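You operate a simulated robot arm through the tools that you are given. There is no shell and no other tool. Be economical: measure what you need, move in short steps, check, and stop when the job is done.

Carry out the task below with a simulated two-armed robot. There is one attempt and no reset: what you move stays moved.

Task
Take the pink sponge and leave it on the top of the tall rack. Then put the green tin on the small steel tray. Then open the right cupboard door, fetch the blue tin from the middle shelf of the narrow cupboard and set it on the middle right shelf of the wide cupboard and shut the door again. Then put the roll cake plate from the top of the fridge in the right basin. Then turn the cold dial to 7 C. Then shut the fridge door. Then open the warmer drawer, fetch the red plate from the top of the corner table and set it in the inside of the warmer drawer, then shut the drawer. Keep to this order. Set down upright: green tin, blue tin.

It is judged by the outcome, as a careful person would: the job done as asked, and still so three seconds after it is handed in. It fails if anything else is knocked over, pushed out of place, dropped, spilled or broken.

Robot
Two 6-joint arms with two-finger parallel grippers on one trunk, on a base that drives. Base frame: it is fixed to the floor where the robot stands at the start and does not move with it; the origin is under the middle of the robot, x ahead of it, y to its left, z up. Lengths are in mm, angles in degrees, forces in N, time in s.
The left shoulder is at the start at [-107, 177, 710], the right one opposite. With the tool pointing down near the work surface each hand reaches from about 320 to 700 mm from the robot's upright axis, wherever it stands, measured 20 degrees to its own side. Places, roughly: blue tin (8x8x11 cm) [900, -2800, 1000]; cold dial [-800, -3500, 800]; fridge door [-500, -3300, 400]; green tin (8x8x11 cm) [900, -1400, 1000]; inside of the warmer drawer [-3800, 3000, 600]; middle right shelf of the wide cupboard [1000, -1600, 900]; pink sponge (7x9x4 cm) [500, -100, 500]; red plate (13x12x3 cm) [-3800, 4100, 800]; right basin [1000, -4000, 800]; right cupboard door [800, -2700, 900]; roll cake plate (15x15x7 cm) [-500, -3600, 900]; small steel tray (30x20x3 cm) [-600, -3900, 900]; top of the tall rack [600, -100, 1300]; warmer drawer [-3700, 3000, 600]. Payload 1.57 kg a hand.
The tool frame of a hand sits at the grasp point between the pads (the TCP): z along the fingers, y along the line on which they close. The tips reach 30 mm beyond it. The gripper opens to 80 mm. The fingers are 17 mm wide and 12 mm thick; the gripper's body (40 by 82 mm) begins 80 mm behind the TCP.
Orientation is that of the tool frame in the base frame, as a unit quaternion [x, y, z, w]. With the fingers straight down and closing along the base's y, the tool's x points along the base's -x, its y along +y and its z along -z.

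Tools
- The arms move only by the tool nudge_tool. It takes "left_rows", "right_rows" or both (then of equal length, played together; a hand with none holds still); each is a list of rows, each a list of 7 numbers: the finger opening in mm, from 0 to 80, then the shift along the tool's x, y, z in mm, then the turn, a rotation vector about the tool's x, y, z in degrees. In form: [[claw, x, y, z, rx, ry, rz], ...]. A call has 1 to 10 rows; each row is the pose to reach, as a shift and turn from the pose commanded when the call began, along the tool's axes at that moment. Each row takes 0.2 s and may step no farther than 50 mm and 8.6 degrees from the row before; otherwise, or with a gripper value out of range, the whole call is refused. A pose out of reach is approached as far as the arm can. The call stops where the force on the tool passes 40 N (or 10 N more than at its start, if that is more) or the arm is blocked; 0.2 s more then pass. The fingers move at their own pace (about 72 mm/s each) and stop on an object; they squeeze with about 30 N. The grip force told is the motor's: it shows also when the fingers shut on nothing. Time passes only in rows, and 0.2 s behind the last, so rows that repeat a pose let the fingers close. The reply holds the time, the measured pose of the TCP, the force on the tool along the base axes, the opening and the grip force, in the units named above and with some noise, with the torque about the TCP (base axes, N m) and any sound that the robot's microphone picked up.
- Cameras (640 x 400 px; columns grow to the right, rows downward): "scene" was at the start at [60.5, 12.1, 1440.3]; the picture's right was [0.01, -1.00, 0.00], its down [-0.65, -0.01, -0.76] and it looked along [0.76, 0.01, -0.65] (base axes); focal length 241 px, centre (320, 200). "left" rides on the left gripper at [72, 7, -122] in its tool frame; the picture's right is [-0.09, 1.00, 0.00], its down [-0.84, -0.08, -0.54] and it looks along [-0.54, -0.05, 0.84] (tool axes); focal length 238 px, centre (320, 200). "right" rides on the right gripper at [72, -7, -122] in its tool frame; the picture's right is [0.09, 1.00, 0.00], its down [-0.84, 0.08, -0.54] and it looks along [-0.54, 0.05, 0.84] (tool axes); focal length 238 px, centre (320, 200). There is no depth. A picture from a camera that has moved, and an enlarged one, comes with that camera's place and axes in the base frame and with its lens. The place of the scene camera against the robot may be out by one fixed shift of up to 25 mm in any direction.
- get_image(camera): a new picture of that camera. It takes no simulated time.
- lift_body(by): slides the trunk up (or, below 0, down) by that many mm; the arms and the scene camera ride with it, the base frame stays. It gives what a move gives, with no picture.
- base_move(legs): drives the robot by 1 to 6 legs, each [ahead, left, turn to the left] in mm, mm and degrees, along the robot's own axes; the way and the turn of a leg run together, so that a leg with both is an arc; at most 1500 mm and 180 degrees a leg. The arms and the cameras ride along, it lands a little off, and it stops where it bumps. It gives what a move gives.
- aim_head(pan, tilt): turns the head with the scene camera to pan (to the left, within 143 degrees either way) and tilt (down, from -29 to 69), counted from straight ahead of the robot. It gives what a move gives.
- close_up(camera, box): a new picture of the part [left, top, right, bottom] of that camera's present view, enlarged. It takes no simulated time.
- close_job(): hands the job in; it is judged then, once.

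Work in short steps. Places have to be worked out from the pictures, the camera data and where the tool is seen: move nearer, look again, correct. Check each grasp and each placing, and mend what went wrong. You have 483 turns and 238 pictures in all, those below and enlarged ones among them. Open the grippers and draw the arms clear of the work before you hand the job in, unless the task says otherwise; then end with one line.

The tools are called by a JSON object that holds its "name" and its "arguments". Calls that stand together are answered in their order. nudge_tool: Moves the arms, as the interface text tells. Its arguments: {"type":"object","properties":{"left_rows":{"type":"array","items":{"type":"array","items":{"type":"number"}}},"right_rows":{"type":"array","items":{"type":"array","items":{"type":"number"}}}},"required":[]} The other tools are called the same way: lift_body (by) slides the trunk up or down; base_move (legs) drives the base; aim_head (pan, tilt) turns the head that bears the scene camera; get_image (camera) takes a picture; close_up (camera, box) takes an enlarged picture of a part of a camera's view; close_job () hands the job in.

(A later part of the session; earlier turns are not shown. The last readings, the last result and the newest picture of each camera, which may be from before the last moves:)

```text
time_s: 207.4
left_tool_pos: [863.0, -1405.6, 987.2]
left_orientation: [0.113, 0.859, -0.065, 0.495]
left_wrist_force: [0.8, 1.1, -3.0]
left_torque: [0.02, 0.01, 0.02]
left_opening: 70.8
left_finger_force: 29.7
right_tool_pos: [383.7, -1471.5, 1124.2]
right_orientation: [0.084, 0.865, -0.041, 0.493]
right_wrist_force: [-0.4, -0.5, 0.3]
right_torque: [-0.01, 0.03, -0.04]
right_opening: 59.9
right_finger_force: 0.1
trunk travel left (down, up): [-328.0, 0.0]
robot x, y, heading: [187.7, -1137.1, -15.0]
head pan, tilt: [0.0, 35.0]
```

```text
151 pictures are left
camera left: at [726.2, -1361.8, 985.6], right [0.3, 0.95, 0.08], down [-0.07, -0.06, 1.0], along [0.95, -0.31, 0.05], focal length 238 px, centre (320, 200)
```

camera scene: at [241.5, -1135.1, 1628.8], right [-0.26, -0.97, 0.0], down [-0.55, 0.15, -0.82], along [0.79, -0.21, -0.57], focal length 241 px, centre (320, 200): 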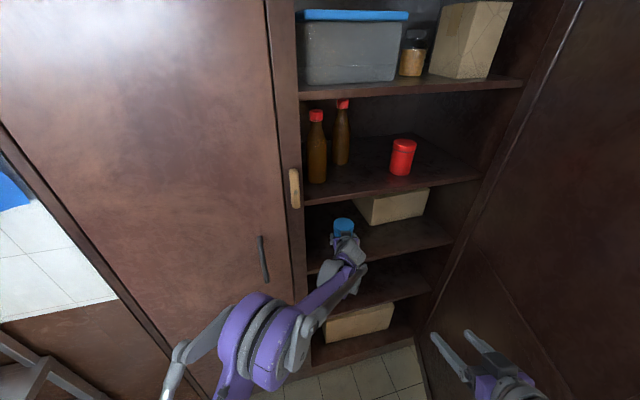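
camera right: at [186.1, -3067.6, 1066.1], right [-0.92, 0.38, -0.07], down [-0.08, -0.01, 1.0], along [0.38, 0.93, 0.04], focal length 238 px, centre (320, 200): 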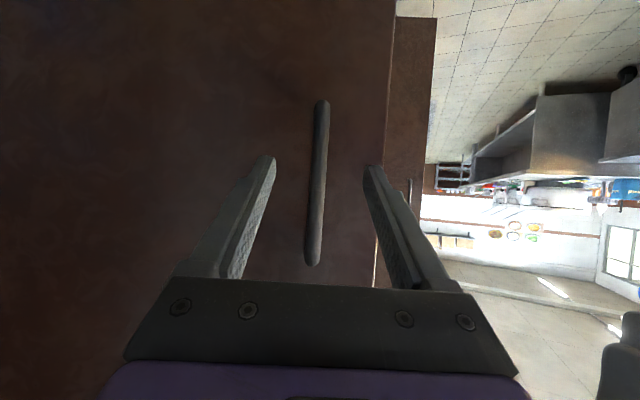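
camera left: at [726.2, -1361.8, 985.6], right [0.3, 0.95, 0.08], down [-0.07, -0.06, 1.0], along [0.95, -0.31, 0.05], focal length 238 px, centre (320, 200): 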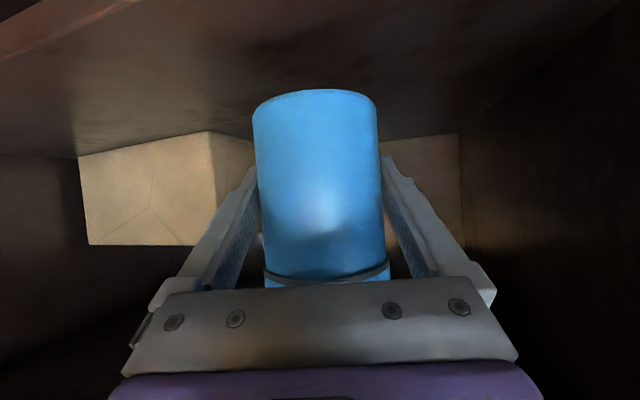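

Drive 40 more in, then lower 34 mm and probe for the shelf.

{"name": "base_move", "arguments": {"legs": [[40, 0, 0]]}}

{"name": "nudge_tool", "arguments": {"left_rows": [[55, 15, 0, 8.5, 0, 0, 0], [55, 29, 0, 17, 0, 0, 0], [55, 31, 0, 18, 0, 0, 0], [55, 33, 0, 19, 0, 0, 0], [55, 34.6, 0, 20, 0, 0, 0], [55, 36.3, 0, 21, 0, 0, 0]]}}

{"name": "get_image", "arguments": {"camera": "left"}}

```text
time_s: 208.3
left_tool_pos: [897.6, -1415.5, 987.2]
left_orientation: [0.113, 0.859, -0.065, 0.496]
left_wrist_force: [-0.2, -0.8, -3.5]
left_torque: [-0.01, -0.02, 0.01]
left_opening: 70.7
left_finger_force: 29.5
right_tool_pos: [419.6, -1480.3, 1123.0]
right_orientation: [0.085, 0.865, -0.042, 0.493]
right_wrist_force: [0.0, 0.1, -0.7]
right_torque: [0.01, 0.01, 0.03]
right_opening: 59.8
right_finger_force: 0.1
trunk travel left (down, up): [-328.0, 0.0]
robot x, y, heading: [222.5, -1145.7, -15.1]
head pan, tilt: [0.0, 35.0]
```

```text
time_s: 209.7
left_tool_pos: [900.4, -1416.6, 946.3]
left_orientation: [0.114, 0.858, -0.065, 0.496]
left_wrist_force: [3.1, -1.5, 6.1]
left_torque: [0.24, -0.07, -0.04]
left_opening: 71.1
left_finger_force: 29.4
right_tool_pos: [422.1, -1481.5, 1123.6]
right_orientation: [0.083, 0.865, -0.041, 0.493]
right_wrist_force: [0.2, -0.5, 0.0]
right_torque: [-0.01, -0.03, 0.0]
right_opening: 59.9
right_finger_force: 0.1
trunk travel left (down, up): [-328.0, 0.0]
robot x, y, heading: [229.0, -1144.6, -15.0]
head pan, tilt: [0.0, 35.0]
```

```text
150 pictures are left
camera left: at [764.1, -1372.0, 944.5], right [0.3, 0.95, 0.08], down [-0.07, -0.06, 1.0], along [0.95, -0.31, 0.05], focal length 238 px, centre (320, 200)
```

left: 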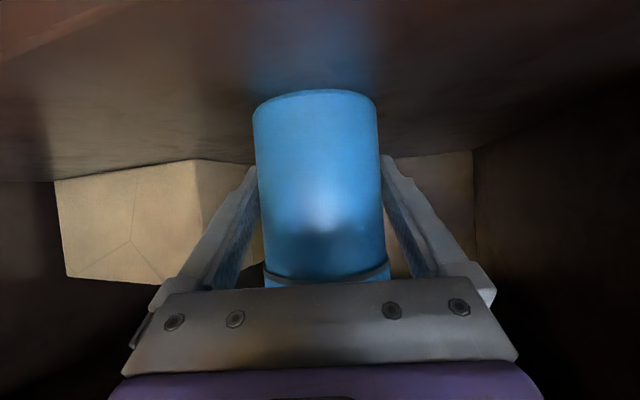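

Light contact (≈9 N) with the shelf. Open and withdraw along the tool axis.

{"name": "nudge_tool", "arguments": {"left_rows": [[55, 0, 0, 0, 0, 0, 0], [72, 0, 0, 0, 0, 0, 0], [80, 0, 0, 0, 0, 0, 0], [80, 0, 0, 0, 0, 0, 0], [80, 4, 0, -10, 0, 0, 0], [80, 15, 0, -30, 0, 0, 0], [80, 30, 0, -60, 0, 0, 0], [80, 45, 0, -90, 0, 0, 0]]}}

{"name": "get_image", "arguments": {"camera": "left"}}

```text
time_s: 211.5
left_tool_pos: [801.2, -1387.3, 950.6]
left_orientation: [0.114, 0.859, -0.066, 0.495]
left_wrist_force: [0.5, 0.1, 0.6]
left_torque: [0.0, -0.02, 0.02]
left_opening: 79.9
left_finger_force: 0.1
right_tool_pos: [420.3, -1481.1, 1123.0]
right_orientation: [0.083, 0.865, -0.041, 0.493]
right_wrist_force: [0.6, 0.0, 0.9]
right_torque: [0.03, 0.0, 0.01]
right_opening: 59.9
right_finger_force: 0.1
trunk travel left (down, up): [-328.0, 0.0]
robot x, y, heading: [229.2, -1145.3, -14.8]
head pan, tilt: [0.0, 35.0]
```

```text
149 pictures are left
camera left: at [666.0, -1344.6, 949.6], right [0.3, 0.95, 0.08], down [-0.07, -0.06, 1.0], along [0.95, -0.31, 0.05], focal length 238 px, centre (320, 200)
```

left: 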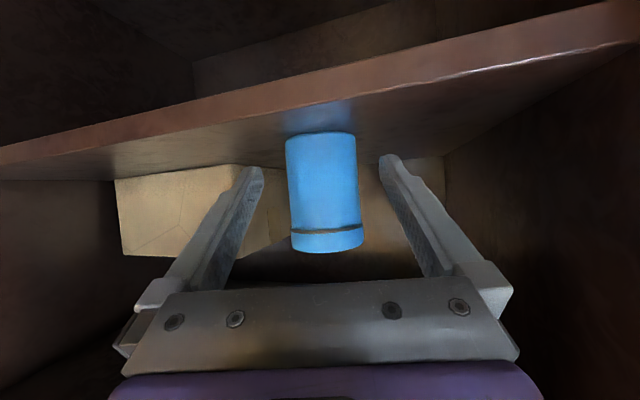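

Blue tin stands upright on the shelf. Back out, retract the left hand, and travel to in front of the narrow cupboard staying at x<100.

{"name": "base_move", "arguments": {"legs": [[-700, 0, 0]]}}

{"name": "nudge_tool", "arguments": {"left_rows": [[40, -6, 0, -40, 0, 0, 0], [20, -12, 0, -80, 0, 0, 0], [0, -18, 0, -120, 0, 0, 0], [0, -23, 0, -160, 0, 0, 0], [0, -29, 0, -200, 0, 0, 0], [0, -35, 0, -240, 0, 0, 0]]}}

{"name": "get_image", "arguments": {"camera": "scene"}}

```text
time_s: 215.3
left_tool_pos: [144.6, -1208.7, 951.2]
left_orientation: [0.107, 0.859, -0.062, 0.496]
left_wrist_force: [0.7, -0.3, 0.1]
left_torque: [0.02, 0.0, -0.03]
left_opening: 80.1
left_finger_force: 0.1
right_tool_pos: [-235.2, -1308.5, 1122.9]
right_orientation: [0.078, 0.866, -0.038, 0.492]
right_wrist_force: [1.3, -0.7, 0.3]
right_torque: [-0.03, 0.02, 0.01]
right_opening: 60.0
right_finger_force: 0.1
trunk travel left (down, up): [-328.0, 0.0]
robot x, y, heading: [-435.3, -975.4, -14.1]
head pan, tilt: [0.0, 35.0]
```

```text
time_s: 216.7
left_tool_pos: [-43.4, -1160.3, 1102.6]
left_orientation: [0.106, 0.859, -0.061, 0.497]
left_wrist_force: [0.4, -0.6, 0.0]
left_torque: [0.0, 0.03, 0.01]
left_opening: 0.0
left_finger_force: 21.9
right_tool_pos: [-237.3, -1306.8, 1122.9]
right_orientation: [0.077, 0.866, -0.037, 0.492]
right_wrist_force: [0.8, -0.4, 0.1]
right_torque: [0.01, 0.02, -0.01]
right_opening: 59.9
right_finger_force: 0.0
trunk travel left (down, up): [-328.0, 0.0]
robot x, y, heading: [-435.9, -970.5, -14.1]
head pan, tilt: [0.0, 35.0]
```

```text
148 pictures are left
camera scene: at [-383.8, -972.1, 1628.8], right [-0.24, -0.97, 0.0], down [-0.56, 0.14, -0.82], along [0.79, -0.2, -0.57], focal length 241 px, centre (320, 200)
```

scene: 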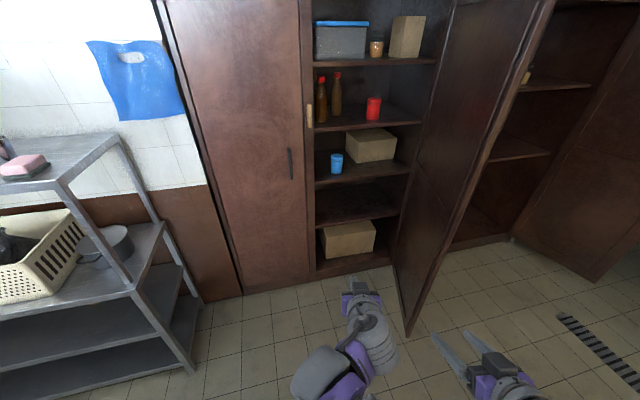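

Wide door is back at ≈78°, blue tin in place. Turn to heading 0 and travel to y≈−2650.

{"name": "base_move", "arguments": {"legs": [[0, 0, 14.1], [0, -1400, 0], [0, -280, 0]]}}

{"name": "nudge_tool", "arguments": {"right_rows": [[0, -34, 0, 27, 0, 0, 0], [0, -69, 0, 55, 0, 0, 0], [0, -103, 0, 82, 0, 0, 0], [0, -138, 0, 110, 0, 0, 0], [0, -172, 0, 137, 0, 0, 0], [0, -207, 0, 165, 0, 0, 0]]}}

{"name": "get_image", "arguments": {"camera": "scene"}}

```text
time_s: 233.0
left_tool_pos: [7.4, -2772.0, 1101.0]
left_orientation: [-0.005, 0.866, 0.003, 0.5]
left_wrist_force: [0.0, 0.7, 0.1]
left_torque: [0.02, -0.01, -0.03]
left_opening: 0.1
left_finger_force: 20.9
right_tool_pos: [-142.9, -2962.5, 1123.2]
right_orientation: [-0.034, 0.869, 0.026, 0.494]
right_wrist_force: [0.0, -0.4, -0.4]
right_torque: [0.01, 0.01, -0.01]
right_opening: 60.1
right_finger_force: 0.0
trunk travel left (down, up): [-328.0, 0.0]
robot x, y, heading: [-421.7, -2686.5, 0.7]
head pan, tilt: [0.0, 35.0]
```

```text
time_s: 234.4
left_tool_pos: [7.9, -2772.4, 1102.2]
left_orientation: [-0.005, 0.867, 0.003, 0.499]
left_wrist_force: [-0.1, 0.1, 0.0]
left_torque: [0.02, 0.0, -0.03]
left_opening: 0.0
left_finger_force: 21.5
right_tool_pos: [106.4, -2942.4, 1216.9]
right_orientation: [-0.033, 0.869, 0.026, 0.493]
right_wrist_force: [0.3, 0.1, -0.2]
right_torque: [0.01, 0.04, -0.03]
right_opening: 0.0
right_finger_force: 21.3
trunk travel left (down, up): [-328.0, 0.0]
robot x, y, heading: [-419.1, -2692.2, 0.5]
head pan, tilt: [0.0, 35.0]
```

```text
147 pictures are left
camera scene: at [-365.3, -2678.9, 1628.8], right [0.01, -1.0, 0.0], down [-0.57, -0.01, -0.82], along [0.82, 0.01, -0.57], focal length 241 px, centre (320, 200)
```

scene: 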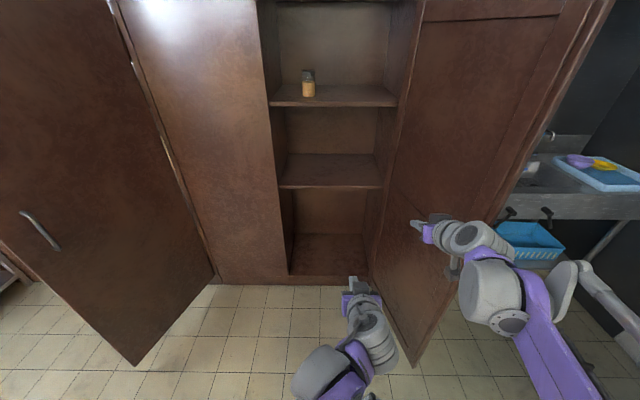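

Door is at ≈114°, free edge ≈(235,−3238). I'll hook it from outside with the right hand, turning the robot right; first extend right hand and move left hand out of the way.

{"name": "nudge_tool", "arguments": {"left_rows": [[0, 6, 47, -11, 0, 0, 0], [0, 12, 93, -22, 0, 0, 0], [0, 18, 140, -32, 0, 0, 0], [0, 25, 187, -43, 0, 0, 0], [0, 31, 233, -54, 0, 0, 0], [0, 37, 280, -65, 0, 0, 0]], "right_rows": [[0, -10, 0, 18, 0, 0, 0], [0, -21, 0, 36, 0, 0, 0], [0, -31, 0, 54, 0, 0, 0], [0, -41, 0, 72, 0, 0, 0], [0, -52, 0, 90, 0, 0, 0], [0, -62, 0, 108, 0, 0, 0]]}}

{"name": "base_move", "arguments": {"legs": [[0, 0, -40]]}}

{"name": "get_image", "arguments": {"camera": "scene"}}

```text
time_s: 235.8
left_tool_pos: [-66.4, -2494.2, 1100.7]
left_orientation: [-0.005, 0.866, 0.003, 0.5]
left_wrist_force: [-0.6, -0.5, -0.3]
left_torque: [-0.02, -0.01, 0.03]
left_opening: 0.0
left_finger_force: 21.5
right_tool_pos: [229.4, -2931.9, 1213.8]
right_orientation: [-0.033, 0.869, 0.026, 0.493]
right_wrist_force: [-0.2, -0.7, -0.4]
right_torque: [-0.02, -0.01, -0.01]
right_opening: 0.0
right_finger_force: 21.1
trunk travel left (down, up): [-328.0, 0.0]
robot x, y, heading: [-418.2, -2690.9, 0.4]
head pan, tilt: [0.0, 35.0]
```

```text
time_s: 238.0
left_tool_pos: [-22.9, -2758.8, 1101.7]
left_orientation: [0.285, 0.818, -0.165, 0.472]
left_wrist_force: [-1.1, -0.8, -0.5]
left_torque: [0.01, 0.01, 0.0]
left_opening: 0.1
left_finger_force: 21.6
right_tool_pos: [-66.8, -3285.2, 1213.8]
right_orientation: [0.257, 0.83, -0.139, 0.474]
right_wrist_force: [-0.1, 0.8, 0.1]
right_torque: [0.01, 0.01, 0.03]
right_opening: 0.2
right_finger_force: 21.3
trunk travel left (down, up): [-328.0, 0.0]
robot x, y, heading: [-420.8, -2691.2, -38.1]
head pan, tilt: [0.0, 35.0]
```

```text
146 pictures are left
camera scene: at [-376.6, -2706.8, 1628.8], right [-0.62, -0.79, 0.0], down [-0.45, 0.36, -0.82], along [0.64, -0.51, -0.57], focal length 241 px, centre (320, 200)
```

scene: 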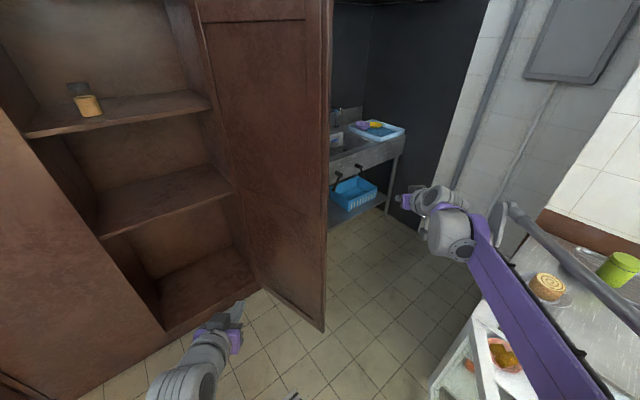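

Move the right hand around the door's edge to its outer side.

{"name": "base_move", "arguments": {"legs": [[43, -55, 0], [261, 205, 0]]}}

{"name": "get_image", "arguments": {"camera": "scene"}}

```text
time_s: 241.2
left_tool_pos: [307.8, -2831.6, 1100.4]
left_orientation: [0.287, 0.817, -0.166, 0.472]
left_wrist_force: [-0.5, -0.1, -0.3]
left_torque: [-0.02, 0.0, 0.01]
left_opening: 0.1
left_finger_force: 20.8
right_tool_pos: [259.5, -3358.2, 1214.8]
right_orientation: [0.26, 0.83, -0.141, 0.473]
right_wrist_force: [-0.5, 0.0, -0.8]
right_torque: [-0.02, -0.04, 0.01]
right_opening: 0.1
right_finger_force: 21.1
trunk travel left (down, up): [-328.0, 0.0]
robot x, y, heading: [-88.4, -2765.3, -38.9]
head pan, tilt: [0.0, 35.0]
```

```text
145 pictures are left
camera scene: at [-45.5, -2777.2, 1628.7], right [-0.62, -0.78, 0.0], down [-0.45, 0.36, -0.82], along [0.64, -0.51, -0.57], focal length 241 px, centre (320, 200)
```

scene: 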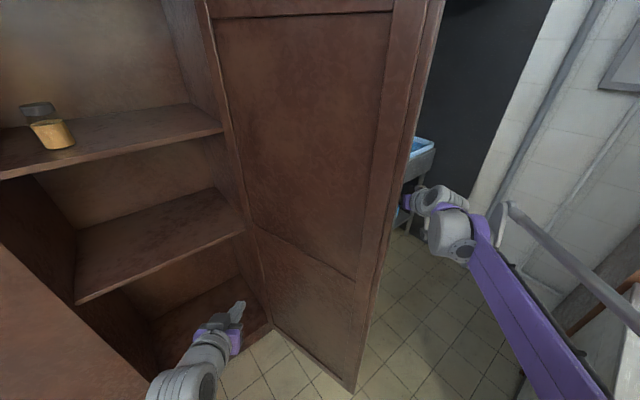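

Hand is outside the door. Strafe in +y to swing it toward closed.

{"name": "base_move", "arguments": {"legs": [[-72, 90, 0], [-72, 90, 0]]}}

{"name": "get_image", "arguments": {"camera": "scene"}}

```text
time_s: 243.7
left_tool_pos: [310.7, -2603.0, 1101.8]
left_orientation: [0.287, 0.817, -0.165, 0.471]
left_wrist_force: [-0.1, 0.0, -0.2]
left_torque: [0.0, 0.02, 0.02]
left_opening: 0.0
left_finger_force: 21.2
right_tool_pos: [262.0, -3126.8, 1214.4]
right_orientation: [0.261, 0.829, -0.142, 0.473]
right_wrist_force: [-0.1, -0.5, 0.4]
right_torque: [0.0, 0.0, -0.02]
right_opening: 0.0
right_finger_force: 21.4
trunk travel left (down, up): [-328.0, 0.0]
robot x, y, heading: [-83.7, -2531.6, -38.7]
head pan, tilt: [0.0, 35.0]
```

```text
144 pictures are left
camera scene: at [-43.2, -2546.1, 1629.0], right [-0.63, -0.78, 0.0], down [-0.45, 0.36, -0.82], along [0.64, -0.51, -0.57], focal length 241 px, centre (320, 200)
```

scene: 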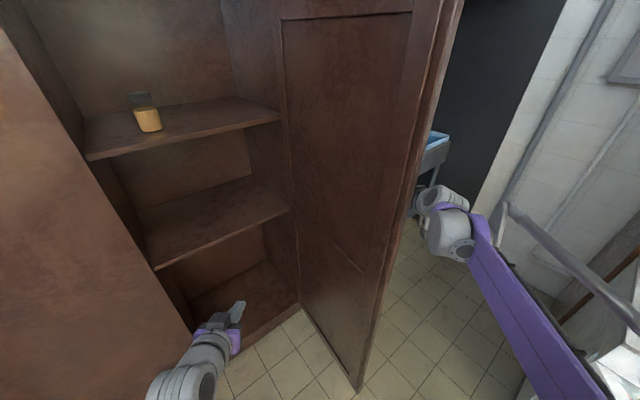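

Door ≈90°. Continue pushing along the closing arc to about 45°.

{"name": "base_move", "arguments": {"legs": [[-53, 98, 0], [-34, 114, 0], [-9, 118, 0]]}}

{"name": "get_image", "arguments": {"camera": "scene"}}

```text
time_s: 247.8
left_tool_pos: [440.3, -2284.4, 1100.7]
left_orientation: [0.286, 0.817, -0.165, 0.472]
left_wrist_force: [0.5, 0.5, -0.5]
left_torque: [-0.04, 0.01, -0.02]
left_opening: 0.0
left_finger_force: 21.1
right_tool_pos: [394.0, -2810.5, 1213.2]
right_orientation: [0.259, 0.83, -0.14, 0.473]
right_wrist_force: [0.1, -0.8, 0.2]
right_torque: [-0.01, 0.0, 0.02]
right_opening: 0.0
right_finger_force: 21.0
trunk travel left (down, up): [-328.0, 0.0]
robot x, y, heading: [42.8, -2213.7, -38.4]
head pan, tilt: [0.0, 35.0]
```

```text
143 pictures are left
camera scene: at [86.0, -2229.9, 1628.8], right [-0.62, -0.78, 0.0], down [-0.45, 0.36, -0.82], along [0.64, -0.51, -0.57], focal length 241 px, centre (320, 200)
```

scene: 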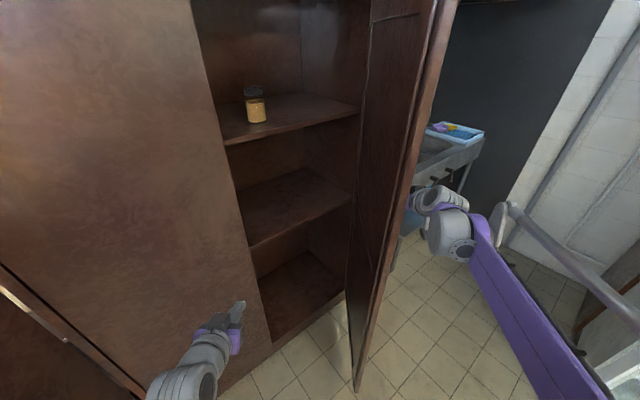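

Door ≈53°. Withdraw, turn to heading 0 and then push it shut from the front.

{"name": "base_move", "arguments": {"legs": [[-20, -60, 0], [-330, 0, 0], [0, 0, 38.4]]}}

{"name": "get_image", "arguments": {"camera": "scene"}}

```text
time_s: 252.5
left_tool_pos: [91.3, -1856.8, 1100.3]
left_orientation: [0.004, 0.866, -0.002, 0.5]
left_wrist_force: [0.6, 0.4, -0.4]
left_torque: [0.0, -0.03, 0.02]
left_opening: 0.0
left_finger_force: 21.4
right_tool_pos: [379.0, -2297.5, 1214.2]
right_orientation: [-0.027, 0.869, 0.022, 0.493]
right_wrist_force: [-0.2, -0.1, -0.2]
right_torque: [0.01, -0.01, 0.0]
right_opening: 0.0
right_finger_force: 21.1
trunk travel left (down, up): [-328.0, 0.0]
robot x, y, heading: [-266.5, -2047.0, -0.2]
head pan, tilt: [0.0, 35.0]
```

```text
142 pictures are left
camera scene: at [-212.2, -2035.0, 1628.8], right [0.0, -1.0, 0.0], down [-0.57, 0.0, -0.82], along [0.82, 0.0, -0.57], focal length 241 px, centre (320, 200)
```

scene: 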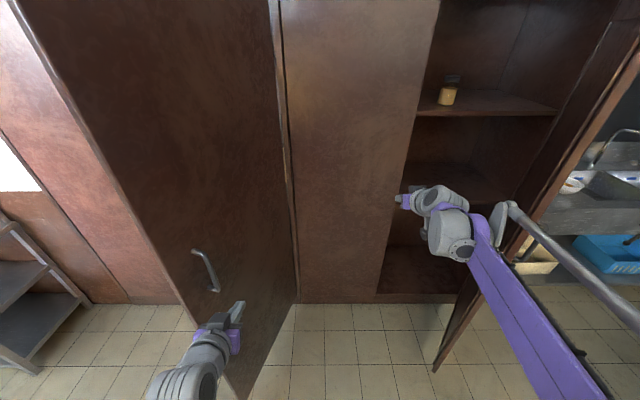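

I'll check the wide door's angle again before proceeding.

{"name": "aim_head", "arguments": {"pan": 35, "tilt": 45}}

{"name": "get_image", "arguments": {"camera": "scene"}}

```text
time_s: 253.5
left_tool_pos: [90.2, -1856.7, 1100.5]
left_orientation: [0.003, 0.866, -0.001, 0.5]
left_wrist_force: [-1.0, 0.3, -0.5]
left_torque: [0.0, 0.0, 0.02]
left_opening: 0.0
left_finger_force: 21.2
right_tool_pos: [378.8, -2298.9, 1213.7]
right_orientation: [-0.027, 0.869, 0.022, 0.493]
right_wrist_force: [0.4, 0.4, -0.2]
right_torque: [-0.01, 0.0, 0.03]
right_opening: 0.0
right_finger_force: 21.7
trunk travel left (down, up): [-328.0, 0.0]
robot x, y, heading: [-268.5, -2047.1, -0.3]
head pan, tilt: [35.0, 45.0]
```

```text
141 pictures are left
camera scene: at [-233.4, -1988.3, 1614.0], right [0.57, -0.82, 0.0], down [-0.58, -0.4, -0.71], along [0.58, 0.4, -0.71], focal length 241 px, centre (320, 200)
```

scene: 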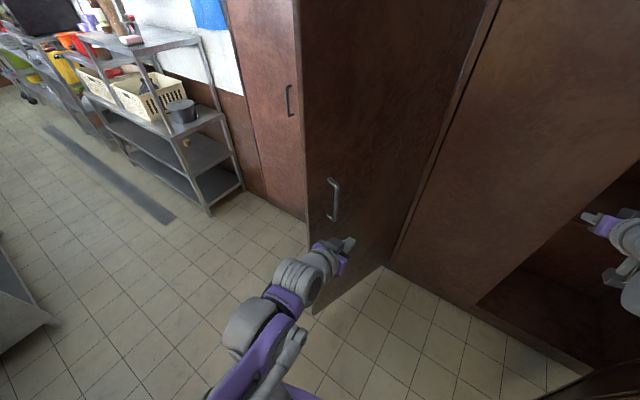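

The wide door is at about its original angle (edge ≈(206,−1632), initially ≈(208,−1659)). Now go push the narrow door shut.

{"name": "base_move", "arguments": {"legs": [[-150, 0, 0.3], [0, -410, 0]]}}

{"name": "aim_head", "arguments": {"pan": -10, "tilt": 35}}

{"name": "get_image", "arguments": {"camera": "scene"}}

```text
time_s: 258.7
left_tool_pos: [-62.2, -2270.3, 1100.8]
left_orientation: [0.003, 0.866, -0.002, 0.5]
left_wrist_force: [-0.5, -0.2, 1.0]
left_torque: [0.0, 0.0, 0.0]
left_opening: 0.1
left_finger_force: 22.0
right_tool_pos: [227.3, -2712.7, 1213.8]
right_orientation: [-0.027, 0.869, 0.022, 0.494]
right_wrist_force: [-0.6, 0.2, 0.3]
right_torque: [0.0, 0.0, 0.0]
right_opening: 0.1
right_finger_force: 21.1
trunk travel left (down, up): [-328.0, 0.0]
robot x, y, heading: [-416.1, -2459.6, -0.1]
head pan, tilt: [35.0, 45.0]
```

```text
time_s: 259.8
left_tool_pos: [-60.8, -2271.2, 1100.7]
left_orientation: [0.003, 0.866, -0.001, 0.5]
left_wrist_force: [1.0, -0.1, 0.9]
left_torque: [-0.01, -0.03, -0.02]
left_opening: 0.1
left_finger_force: 21.8
right_tool_pos: [227.4, -2713.4, 1213.5]
right_orientation: [-0.026, 0.869, 0.021, 0.493]
right_wrist_force: [0.1, -0.8, -0.1]
right_torque: [0.0, -0.01, 0.01]
right_opening: 0.0
right_finger_force: 21.0
trunk travel left (down, up): [-328.0, 0.0]
robot x, y, heading: [-417.3, -2458.1, -0.2]
head pan, tilt: [-10.0, 35.0]
```

```text
140 pictures are left
camera scene: at [-365.7, -2465.6, 1628.8], right [-0.18, -0.98, 0.0], down [-0.56, 0.1, -0.82], along [0.81, -0.15, -0.57], focal length 241 px, centre (320, 200)
```

scene: 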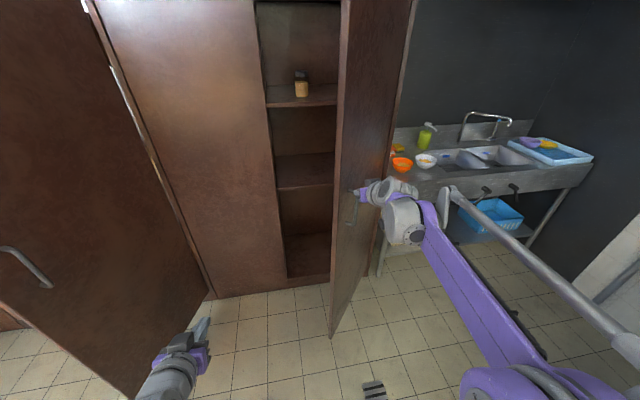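

Hand is positioned on the outer face. Drive ahead to push it closed.

{"name": "base_move", "arguments": {"legs": [[400, 0, 0]]}}

{"name": "get_image", "arguments": {"camera": "scene"}}

```text
time_s: 262.3
left_tool_pos: [326.7, -2276.5, 1100.5]
left_orientation: [0.007, 0.866, -0.004, 0.5]
left_wrist_force: [-0.6, 0.1, -0.8]
left_torque: [0.0, 0.01, -0.04]
left_opening: 0.0
left_finger_force: 21.1
right_tool_pos: [612.8, -2720.9, 1214.5]
right_orientation: [-0.024, 0.869, 0.021, 0.494]
right_wrist_force: [-0.3, 1.0, -0.7]
right_torque: [0.04, 0.03, -0.01]
right_opening: 0.2
right_finger_force: 20.7
trunk travel left (down, up): [-328.0, 0.0]
robot x, y, heading: [-27.5, -2465.2, -0.9]
head pan, tilt: [-10.0, 35.0]
```

```text
139 pictures are left
camera scene: at [21.2, -2469.1, 1628.7], right [-0.19, -0.98, 0.0], down [-0.56, 0.11, -0.82], along [0.81, -0.15, -0.57], focal length 241 px, centre (320, 200)
```

scene: 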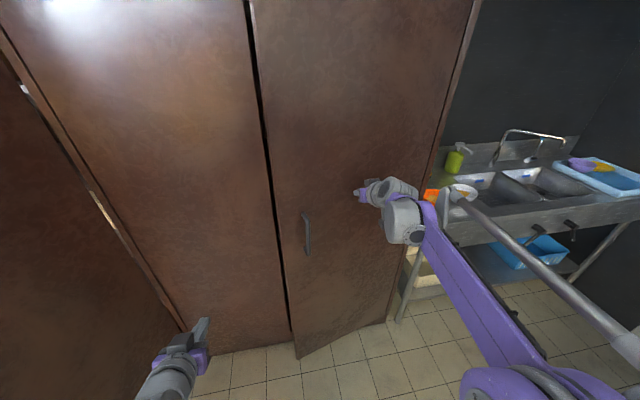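

Nearly shut. Continue 130 (stops on contact).

{"name": "base_move", "arguments": {"legs": [[90, 0, 0.9], [40, 0, 0]]}}

{"name": "get_image", "arguments": {"camera": "scene"}}

```text
time_s: 264.0
left_tool_pos: [452.8, -2272.0, 1101.9]
left_orientation: [-0.002, 0.866, 0.001, 0.5]
left_wrist_force: [-0.5, 0.0, 0.3]
left_torque: [-0.01, 0.05, -0.01]
left_opening: 0.3
left_finger_force: 21.9
right_tool_pos: [741.2, -2710.2, 1213.7]
right_orientation: [-0.033, 0.872, 0.026, 0.488]
right_wrist_force: [-3.3, -0.1, -2.0]
right_torque: [0.0, 0.11, -0.05]
right_opening: 0.3
right_finger_force: 21.5
trunk travel left (down, up): [-328.0, 0.0]
robot x, y, heading: [98.0, -2460.9, 0.1]
head pan, tilt: [-10.0, 35.0]
stopped in leg 2: the force on the tool passed its limit at 293 N (the readings are from after the stop); the commanded pose is now the measured one
```

```text
138 pictures are left
camera scene: at [149.9, -2468.5, 1628.8], right [-0.17, -0.99, 0.0], down [-0.57, 0.1, -0.82], along [0.81, -0.14, -0.57], focal length 241 px, centre (320, 200)
```

scene: 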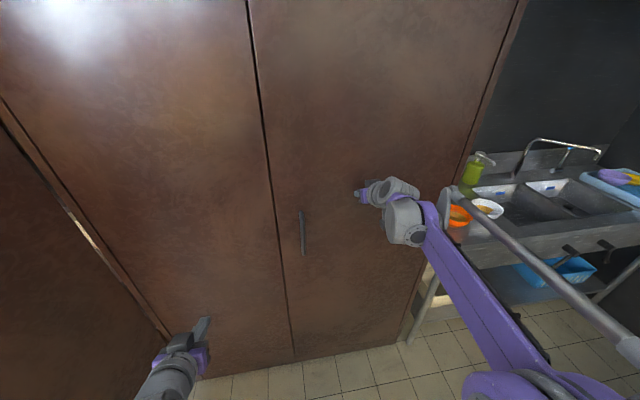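

It bottomed out at the face. Verify the door is flush.

{"name": "base_move", "arguments": {"legs": [[-200, 0, 0]]}}

{"name": "aim_head", "arguments": {"pan": -5, "tilt": 15}}

{"name": "get_image", "arguments": {"camera": "scene"}}

```text
time_s: 265.6
left_tool_pos: [254.1, -2272.0, 1101.8]
left_orientation: [-0.002, 0.866, 0.001, 0.5]
left_wrist_force: [1.0, 0.6, 0.1]
left_torque: [0.0, 0.0, -0.03]
left_opening: 0.0
left_finger_force: 21.3
right_tool_pos: [542.9, -2710.5, 1214.3]
right_orientation: [-0.034, 0.871, 0.027, 0.489]
right_wrist_force: [-0.4, -0.6, 0.1]
right_torque: [-0.02, -0.01, 0.02]
right_opening: 0.0
right_finger_force: 20.7
trunk travel left (down, up): [-328.0, 0.0]
robot x, y, heading: [-99.0, -2467.1, 0.4]
head pan, tilt: [-10.0, 35.0]
```

```text
time_s: 266.4
left_tool_pos: [254.0, -2271.4, 1100.8]
left_orientation: [-0.003, 0.866, 0.001, 0.5]
left_wrist_force: [0.3, -0.2, -0.9]
left_torque: [0.01, -0.03, 0.0]
left_opening: 0.2
left_finger_force: 21.0
right_tool_pos: [541.8, -2710.3, 1213.7]
right_orientation: [-0.033, 0.871, 0.026, 0.489]
right_wrist_force: [-0.2, 0.4, -0.1]
right_torque: [0.01, -0.01, 0.0]
right_opening: 0.0
right_finger_force: 21.3
trunk travel left (down, up): [-328.0, 0.0]
robot x, y, heading: [-103.8, -2466.3, 0.4]
head pan, tilt: [-5.0, 15.0]
```

```text
137 pictures are left
camera scene: at [-43.0, -2462.5, 1660.7], right [-0.08, -1.0, 0.0], down [-0.26, 0.02, -0.97], along [0.96, -0.08, -0.26], focal length 241 px, centre (320, 200)
```

scene: 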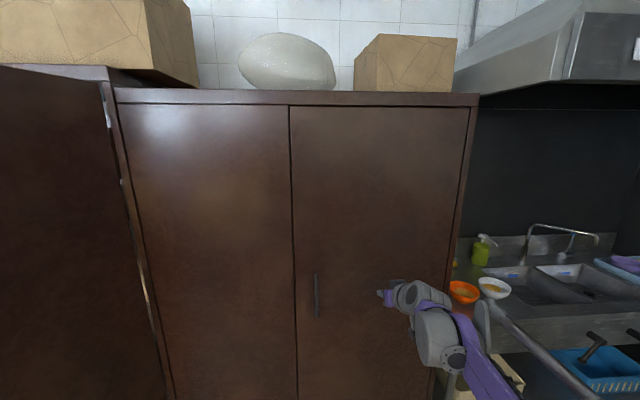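

The door is shut. Next the roll-cake plate: bring the right hand tool-down at z≈1150 and drive around to the fridge's left side as before.

{"name": "nudge_tool", "arguments": {"right_rows": [[80, 16, 0, -12, 0, 7.5, 0], [80, 32, 0, -24, 0, 15, 0], [80, 49, 0, -37, 0, 22.5, 0], [80, 65, 0, -49, 0, 30, 0], [80, 81, 0, -61, 0, 37.5, 0], [80, 97, 0, -73, 0, 45, 0], [80, 114, 0, -86, 0, 52.5, 0], [80, 130, 0, -98, 0, 60, 0]]}}

{"name": "base_move", "arguments": {"legs": [[0, -40, 0], [0, 0, -90], [490, 160, 0], [0, 0, -45]]}}

{"name": "aim_head", "arguments": {"pan": 0, "tilt": 40}}

{"name": "get_image", "arguments": {"camera": "scene"}}

```text
time_s: 268.2
left_tool_pos: [253.4, -2271.5, 1102.9]
left_orientation: [-0.002, 0.866, 0.001, 0.5]
left_wrist_force: [0.0, -0.6, -0.7]
left_torque: [-0.02, 0.0, 0.0]
left_opening: 0.1
left_finger_force: 21.2
right_tool_pos: [391.3, -2721.5, 1154.0]
right_orientation: [-0.042, 0.999, 0.006, -0.013]
right_wrist_force: [0.1, 0.1, 0.8]
right_torque: [0.01, 0.01, 0.0]
right_opening: 80.0
right_finger_force: 0.1
trunk travel left (down, up): [-328.0, 0.0]
robot x, y, heading: [-101.2, -2467.4, 0.2]
head pan, tilt: [-5.0, 15.0]
```

```text
time_s: 277.6
left_tool_pos: [-32.2, -3382.2, 1101.1]
left_orientation: [0.795, 0.343, -0.459, 0.198]
left_wrist_force: [-0.4, -0.3, 0.8]
left_torque: [-0.01, 0.02, -0.02]
left_opening: 0.0
left_finger_force: 21.5
right_tool_pos: [-452.1, -3169.5, 1154.5]
right_orientation: [0.902, 0.432, 0.014, 0.0]
right_wrist_force: [0.4, -0.5, 0.0]
right_torque: [0.0, 0.03, 0.01]
right_opening: 80.0
right_finger_force: 0.0
trunk travel left (down, up): [-328.0, 0.0]
robot x, y, heading: [72.3, -2988.8, -133.1]
head pan, tilt: [-5.0, 15.0]
```

```text
time_s: 278.5
left_tool_pos: [-31.4, -3380.8, 1100.8]
left_orientation: [0.795, 0.343, -0.459, 0.198]
left_wrist_force: [-0.3, 0.2, -0.1]
left_torque: [0.02, 0.01, -0.04]
left_opening: 0.1
left_finger_force: 21.2
right_tool_pos: [-452.2, -3169.6, 1155.1]
right_orientation: [0.902, 0.431, 0.014, 0.001]
right_wrist_force: [0.2, 1.0, 0.3]
right_torque: [-0.02, 0.0, 0.0]
right_opening: 80.2
right_finger_force: 0.0
trunk travel left (down, up): [-328.0, 0.0]
robot x, y, heading: [70.8, -2991.3, -133.2]
head pan, tilt: [0.0, 40.0]
```

```text
136 pictures are left
camera scene: at [53.0, -3009.9, 1621.3], right [-0.73, 0.69, 0.0], down [0.44, 0.47, -0.77], along [-0.53, -0.56, -0.64], focal length 241 px, centre (320, 200)
```

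scene: 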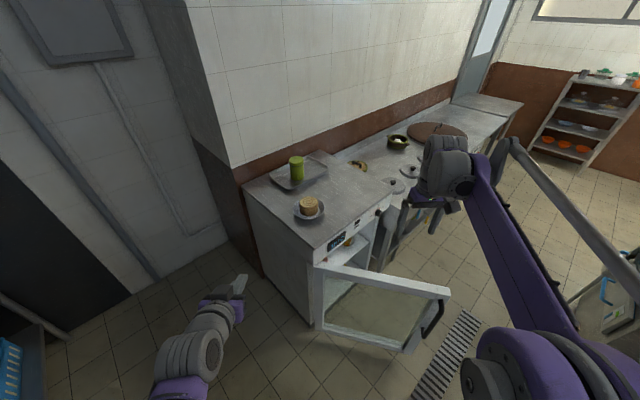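

Enlarge the plate to judge cake and plate sizes.

{"name": "close_up", "arguments": {"camera": "scene", "box": [270, 170, 350, 220]}}

```text
8.00 times, centred on (310, 195) of scene
camera zoom: at [53.0, -3009.9, 1621.3], right [-0.73, 0.69, 0.0], down [0.44, 0.47, -0.77], along [-0.53, -0.56, -0.64], focal length 1925 px, centre (400, 240)
```

zoom: 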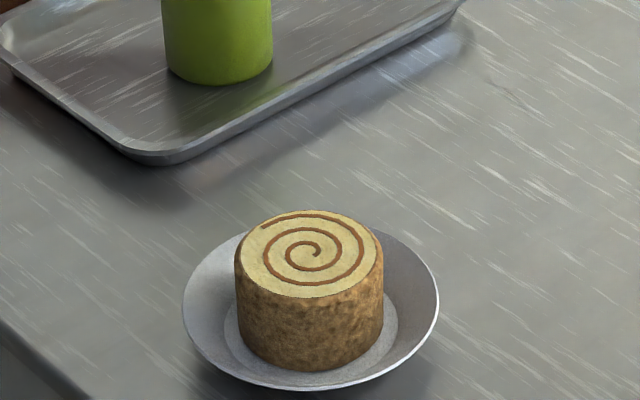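

Cake diameter looks ≈79–81 mm – borderline for the 80 mm gripper. I'll position the hand above it and compare directly.

{"name": "base_move", "arguments": {"legs": [[0, 304, 0], [344, 0, 0]]}}

{"name": "get_image", "arguments": {"camera": "right"}}

{"name": "get_image", "arguments": {"camera": "scene"}}

```text
time_s: 283.6
left_tool_pos: [-46.8, -3838.5, 1101.1]
left_orientation: [0.797, 0.34, -0.46, 0.196]
left_wrist_force: [-0.1, -0.1, 0.3]
left_torque: [0.02, -0.02, -0.03]
left_opening: 0.2
left_finger_force: 21.2
right_tool_pos: [-465.5, -3624.3, 1155.1]
right_orientation: [0.903, 0.429, 0.014, 0.001]
right_wrist_force: [0.2, -0.1, 0.0]
right_torque: [0.01, 0.01, -0.04]
right_opening: 80.0
right_finger_force: 0.0
trunk travel left (down, up): [-328.0, 0.0]
robot x, y, heading: [57.9, -3444.3, -133.9]
head pan, tilt: [0.0, 40.0]
```

```text
134 pictures are left
camera right: at [-429.9, -3564.4, 1278.3], right [0.83, -0.56, 0.02], down [-0.48, -0.7, 0.52], along [-0.28, -0.44, -0.85], focal length 238 px, centre (320, 200)
```

right: 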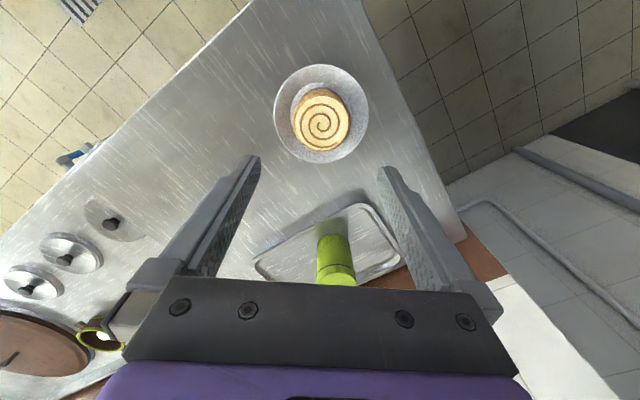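

```text
133 pictures are left
camera scene: at [39.7, -3467.2, 1621.1], right [-0.72, 0.69, 0.0], down [0.44, 0.46, -0.77], along [-0.53, -0.55, -0.64], focal length 241 px, centre (320, 200)
```

scene: 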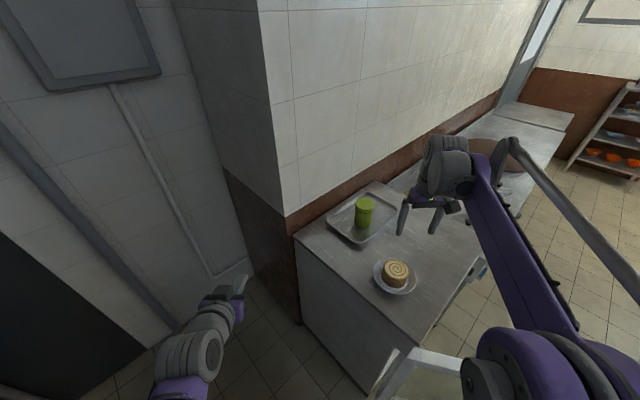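

Enlarge the wrist view of the cake.

{"name": "close_up", "arguments": {"camera": "right", "box": [250, 50, 394, 140]}}

```text
4.44 times, centred on (322, 95) of right
camera zoom: at [-429.9, -3564.4, 1278.3], right [0.83, -0.56, 0.02], down [-0.48, -0.7, 0.52], along [-0.28, -0.44, -0.85], focal length 1059 px, centre (311, 667)
```

zoom: 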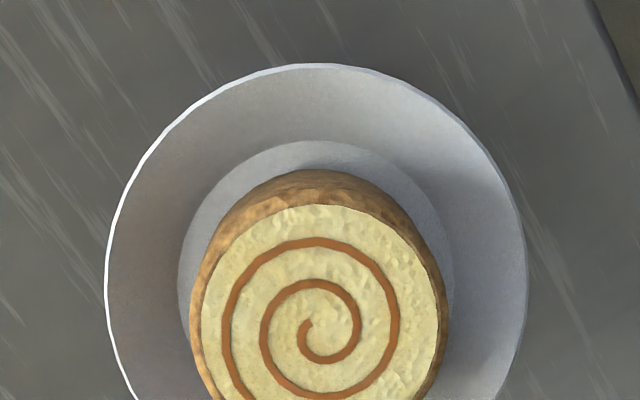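

The cake tapers: top ≈75 mm, so the upper part may fit the 80 mm opening. Level the tool, centre over the cake (≈(−466,−3633)) and lower to TCP≈1020.

{"name": "nudge_tool", "arguments": {"right_rows": [[80, -3, 2, 45, 0.4, -0.7, 0], [80, -7, 5, 90, 0.8, -1.4, 0], [80, -7, 5, 135, 0.8, -1.4, 0], [80, -7, 5, 135, 0.8, -1.4, 0]]}}

{"name": "get_image", "arguments": {"camera": "right"}}

```text
time_s: 284.6
left_tool_pos: [-48.1, -3839.5, 1101.4]
left_orientation: [0.797, 0.34, -0.46, 0.196]
left_wrist_force: [0.5, 0.0, 0.6]
left_torque: [0.02, 0.02, 0.02]
left_opening: 0.0
left_finger_force: 21.3
right_tool_pos: [-463.8, -3633.2, 1019.9]
right_orientation: [0.903, 0.429, -0.001, -0.001]
right_wrist_force: [0.5, -0.3, 0.2]
right_torque: [0.02, 0.0, 0.0]
right_opening: 80.1
right_finger_force: 0.0
trunk travel left (down, up): [-328.0, 0.0]
robot x, y, heading: [59.5, -3451.0, -133.8]
head pan, tilt: [0.0, 40.0]
```

```text
131 pictures are left
camera right: at [-425.0, -3572.3, 1142.5], right [0.83, -0.56, 0.0], down [-0.47, -0.7, 0.54], along [-0.3, -0.45, -0.84], focal length 238 px, centre (320, 200)
```

right: 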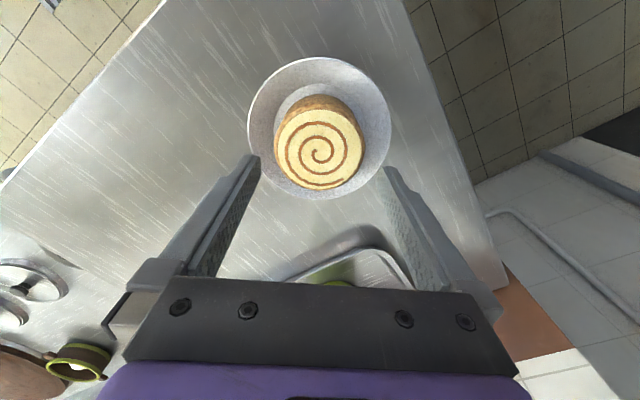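

Cake top is at z≈957, ≈72 mm across; it fits. Lower 60 mm around it with small centring shift.

{"name": "nudge_tool", "arguments": {"right_rows": [[80, 1, -1.5, 20, 0, 0, 0], [80, 1, -1.5, 35, 0, 0, 0], [80, 1, -1.5, 45, 0, 0, 0], [80, 1, -1.5, 53, 0, 0, 0], [80, 1, -1.5, 60, 0, 0, 0]]}}

{"name": "get_image", "arguments": {"camera": "right"}}

```text
time_s: 285.8
left_tool_pos: [-46.4, -3837.1, 1102.2]
left_orientation: [0.796, 0.339, -0.461, 0.195]
left_wrist_force: [-0.5, -0.1, -0.3]
left_torque: [-0.03, 0.0, -0.02]
left_opening: 0.0
left_finger_force: 21.1
right_tool_pos: [-464.1, -3631.9, 967.9]
right_orientation: [0.903, 0.429, -0.001, 0.003]
right_wrist_force: [3.5, -1.6, 25.9]
right_torque: [-0.83, -0.78, 0.08]
right_opening: 80.0
right_finger_force: 0.0
trunk travel left (down, up): [-328.0, 0.0]
robot x, y, heading: [59.7, -3450.6, -133.7]
head pan, tilt: [0.0, 40.0]
stopped in row 5 (right hand): the force on the tool passed its limit at 50 N (the readings are from after the stop); the commanded pose is now the measured one
```

```text
130 pictures are left
camera right: at [-424.0, -3570.0, 1090.2], right [0.83, -0.56, 0.0], down [-0.47, -0.69, 0.55], along [-0.3, -0.45, -0.84], focal length 238 px, centre (320, 200)
```

right: 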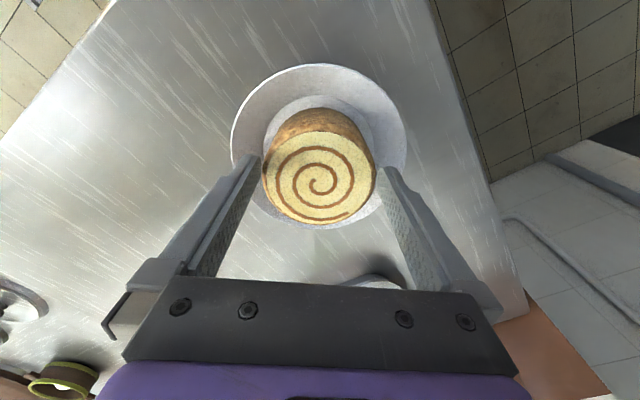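

The +y finger tip touched the bulging side 19 mm below the top; since the cake widens downward, this depth suffices. Ease up 3 mm, shift 2 mm, and close.

{"name": "nudge_tool", "arguments": {"right_rows": [[80, 0, 0, -4, 0, 0, 0], [80, 0, 2, -4, 0, 0, 0], [76, 0, 2, -3, 0, 0, 0], [65, 0, 2, -3, 0, 0, 0], [55, 0, 2, -3, 0, 0, 0], [55, 0, 2, -3, 0, 0, 0]]}}

{"name": "get_image", "arguments": {"camera": "right"}}

```text
time_s: 287.2
left_tool_pos: [-47.6, -3837.7, 1102.2]
left_orientation: [0.796, 0.34, -0.46, 0.196]
left_wrist_force: [-0.7, 0.4, -0.4]
left_torque: [0.03, 0.01, 0.01]
left_opening: 0.0
left_finger_force: 21.9
right_tool_pos: [-464.8, -3631.1, 970.1]
right_orientation: [0.904, 0.428, 0.0, 0.001]
right_wrist_force: [-4.3, 2.6, 15.1]
right_torque: [-0.25, -0.02, -0.07]
right_opening: 75.8
right_finger_force: 12.0
trunk travel left (down, up): [-328.0, 0.0]
robot x, y, heading: [62.4, -3443.6, -133.8]
head pan, tilt: [0.0, 40.0]
```

```text
129 pictures are left
camera right: at [-424.4, -3570.2, 1091.8], right [0.83, -0.56, 0.0], down [-0.47, -0.69, 0.54], along [-0.3, -0.45, -0.84], focal length 238 px, centre (320, 200)
```

right: 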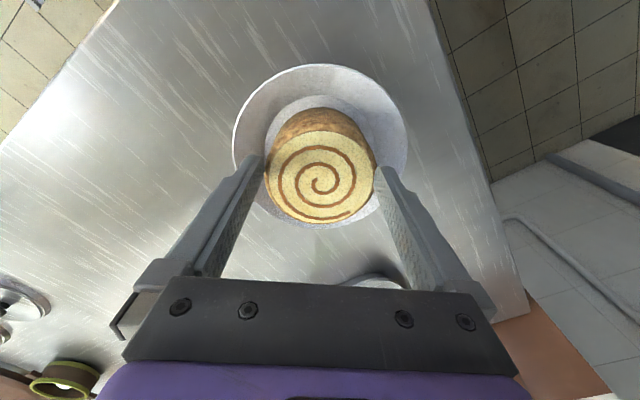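

Grip reads 12 N; hold a bit longer and ease up 2 mm.

{"name": "nudge_tool", "arguments": {"right_rows": [[50, 0, 0, 0, 0, 0, 0], [50, 0, 0, -1, 0, 0, 0], [50, 0, 0, -2, 0, 0, 0], [50, 0, 0, -2, 0, 0, 0]]}}

```text
time_s: 288.2
left_tool_pos: [-46.8, -3838.4, 1101.4]
left_orientation: [0.797, 0.34, -0.459, 0.196]
left_wrist_force: [-0.2, 0.1, 0.5]
left_torque: [0.03, -0.01, 0.01]
left_opening: 0.0
left_finger_force: 21.3
right_tool_pos: [-462.5, -3631.2, 971.3]
right_orientation: [0.904, 0.429, 0.0, 0.002]
right_wrist_force: [-3.4, 3.1, 16.9]
right_torque: [-0.28, -0.19, -0.01]
right_opening: 69.9
right_finger_force: 10.9
trunk travel left (down, up): [-328.0, 0.0]
robot x, y, heading: [57.4, -3451.6, -134.0]
head pan, tilt: [0.0, 40.0]
```

Opening still shrinking; look.

{"name": "get_image", "arguments": {"camera": "right"}}

{"name": "close_up", "arguments": {"camera": "scene", "box": [340, 180, 500, 310]}}

```text
128 pictures are left
camera right: at [-423.7, -3570.3, 1093.7], right [0.83, -0.56, 0.0], down [-0.47, -0.69, 0.54], along [-0.3, -0.45, -0.84], focal length 238 px, centre (320, 200)
```

right: 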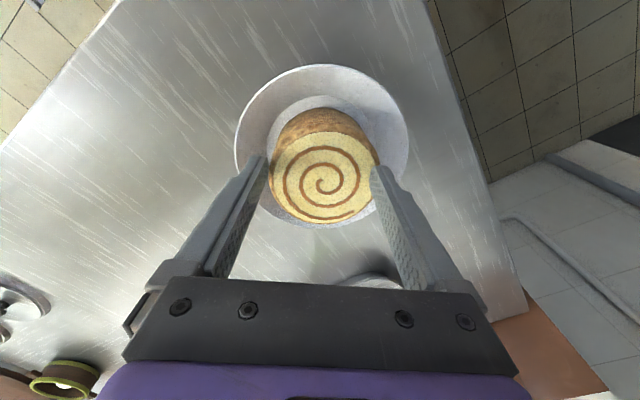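

```text
3.08 times, centred on (420, 245) of scene
camera zoom: at [40.2, -3466.5, 1621.4], right [-0.72, 0.69, 0.0], down [0.44, 0.46, -0.77], along [-0.53, -0.55, -0.64], focal length 740 px, centre (12, 62)
```

zoom: 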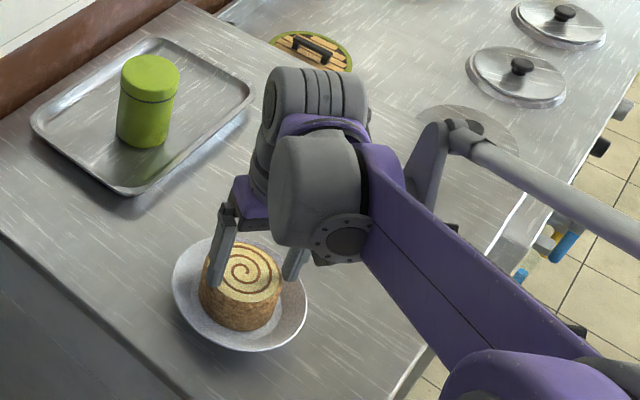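

The fingers only caught the rounded top edge (cake is wider than 80 mm below), so this grip won't hold. Release and raise, then think about pinching the rim.

{"name": "nudge_tool", "arguments": {"right_rows": [[80, 0, 0, -1, 0, 0, 0], [80, 0, 0, -1, 0, 0, 0], [80, 0, 0, -20, 0, 0, 0], [80, 0, 0, -60, 0, 0, 0], [80, 0, 0, -100, 0, 0, 0]]}}

{"name": "get_image", "arguments": {"camera": "right"}}

{"name": "aim_head", "arguments": {"pan": 125, "tilt": 35}}

{"name": "get_image", "arguments": {"camera": "scene"}}

```text
time_s: 289.4
left_tool_pos: [-46.9, -3838.3, 1101.7]
left_orientation: [0.796, 0.34, -0.46, 0.196]
left_wrist_force: [-0.4, -0.6, -0.4]
left_torque: [0.0, -0.01, 0.0]
left_opening: 0.0
left_finger_force: 21.2
right_tool_pos: [-461.3, -3632.7, 1071.0]
right_orientation: [0.904, 0.428, 0.001, 0.001]
right_wrist_force: [0.6, 0.8, 0.6]
right_torque: [-0.02, -0.04, 0.02]
right_opening: 79.9
right_finger_force: 0.1
trunk travel left (down, up): [-328.0, 0.0]
robot x, y, heading: [60.4, -3445.7, -133.6]
head pan, tilt: [0.0, 40.0]
```

```text
126 pictures are left
camera right: at [-422.6, -3571.6, 1193.0], right [0.83, -0.56, 0.0], down [-0.47, -0.7, 0.54], along [-0.3, -0.45, -0.84], focal length 238 px, centre (320, 200)
```

right: 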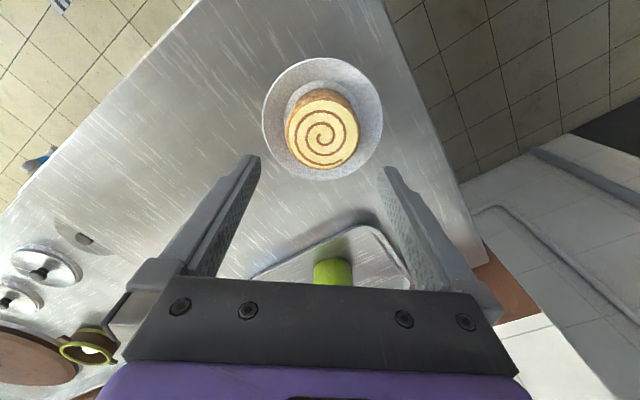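

```text
time_s: 291.4
left_tool_pos: [-47.4, -3838.3, 1101.2]
left_orientation: [0.797, 0.34, -0.46, 0.196]
left_wrist_force: [0.1, 0.2, 0.5]
left_torque: [0.03, -0.02, -0.04]
left_opening: 0.3
left_finger_force: 21.1
right_tool_pos: [-463.7, -3631.5, 1070.4]
right_orientation: [0.904, 0.428, -0.001, 0.001]
right_wrist_force: [0.9, -0.9, -0.7]
right_torque: [0.01, -0.02, -0.01]
right_opening: 80.0
right_finger_force: 0.1
trunk travel left (down, up): [-328.0, 0.0]
robot x, y, heading: [58.3, -3449.9, -134.0]
head pan, tilt: [125.0, 35.0]
```

```text
125 pictures are left
camera scene: at [184.9, -3419.4, 1628.8], right [-0.15, -0.99, 0.0], down [-0.57, 0.09, -0.82], along [0.81, -0.12, -0.57], focal length 241 px, centre (320, 200)
```

scene: 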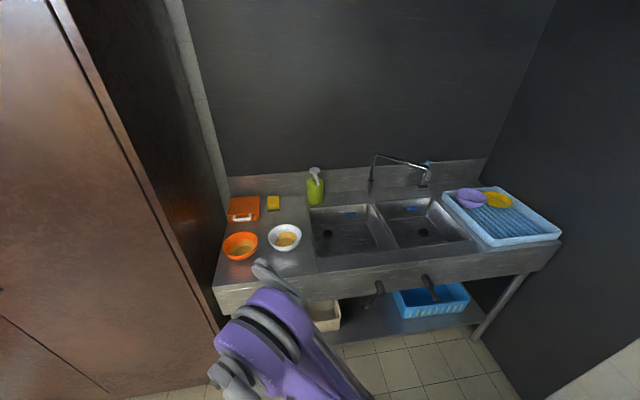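

Enlarge the basins.

{"name": "close_up", "arguments": {"camera": "scene", "box": [290, 150, 490, 275]}}

```text
3.20 times, centred on (390, 212) of scene
camera zoom: at [184.9, -3419.4, 1628.8], right [-0.15, -0.99, 0.0], down [-0.57, 0.09, -0.82], along [0.81, -0.12, -0.57], focal length 770 px, centre (96, 160)
```

zoom: 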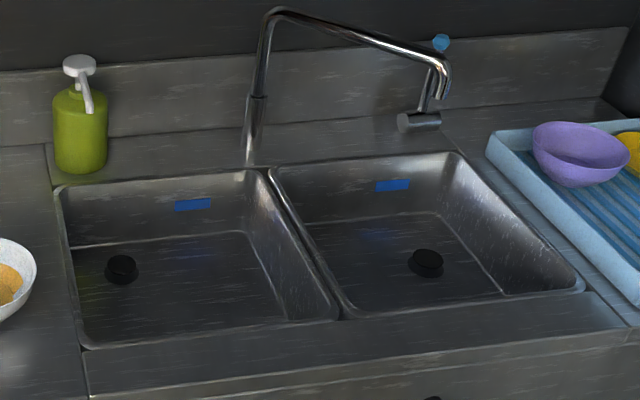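

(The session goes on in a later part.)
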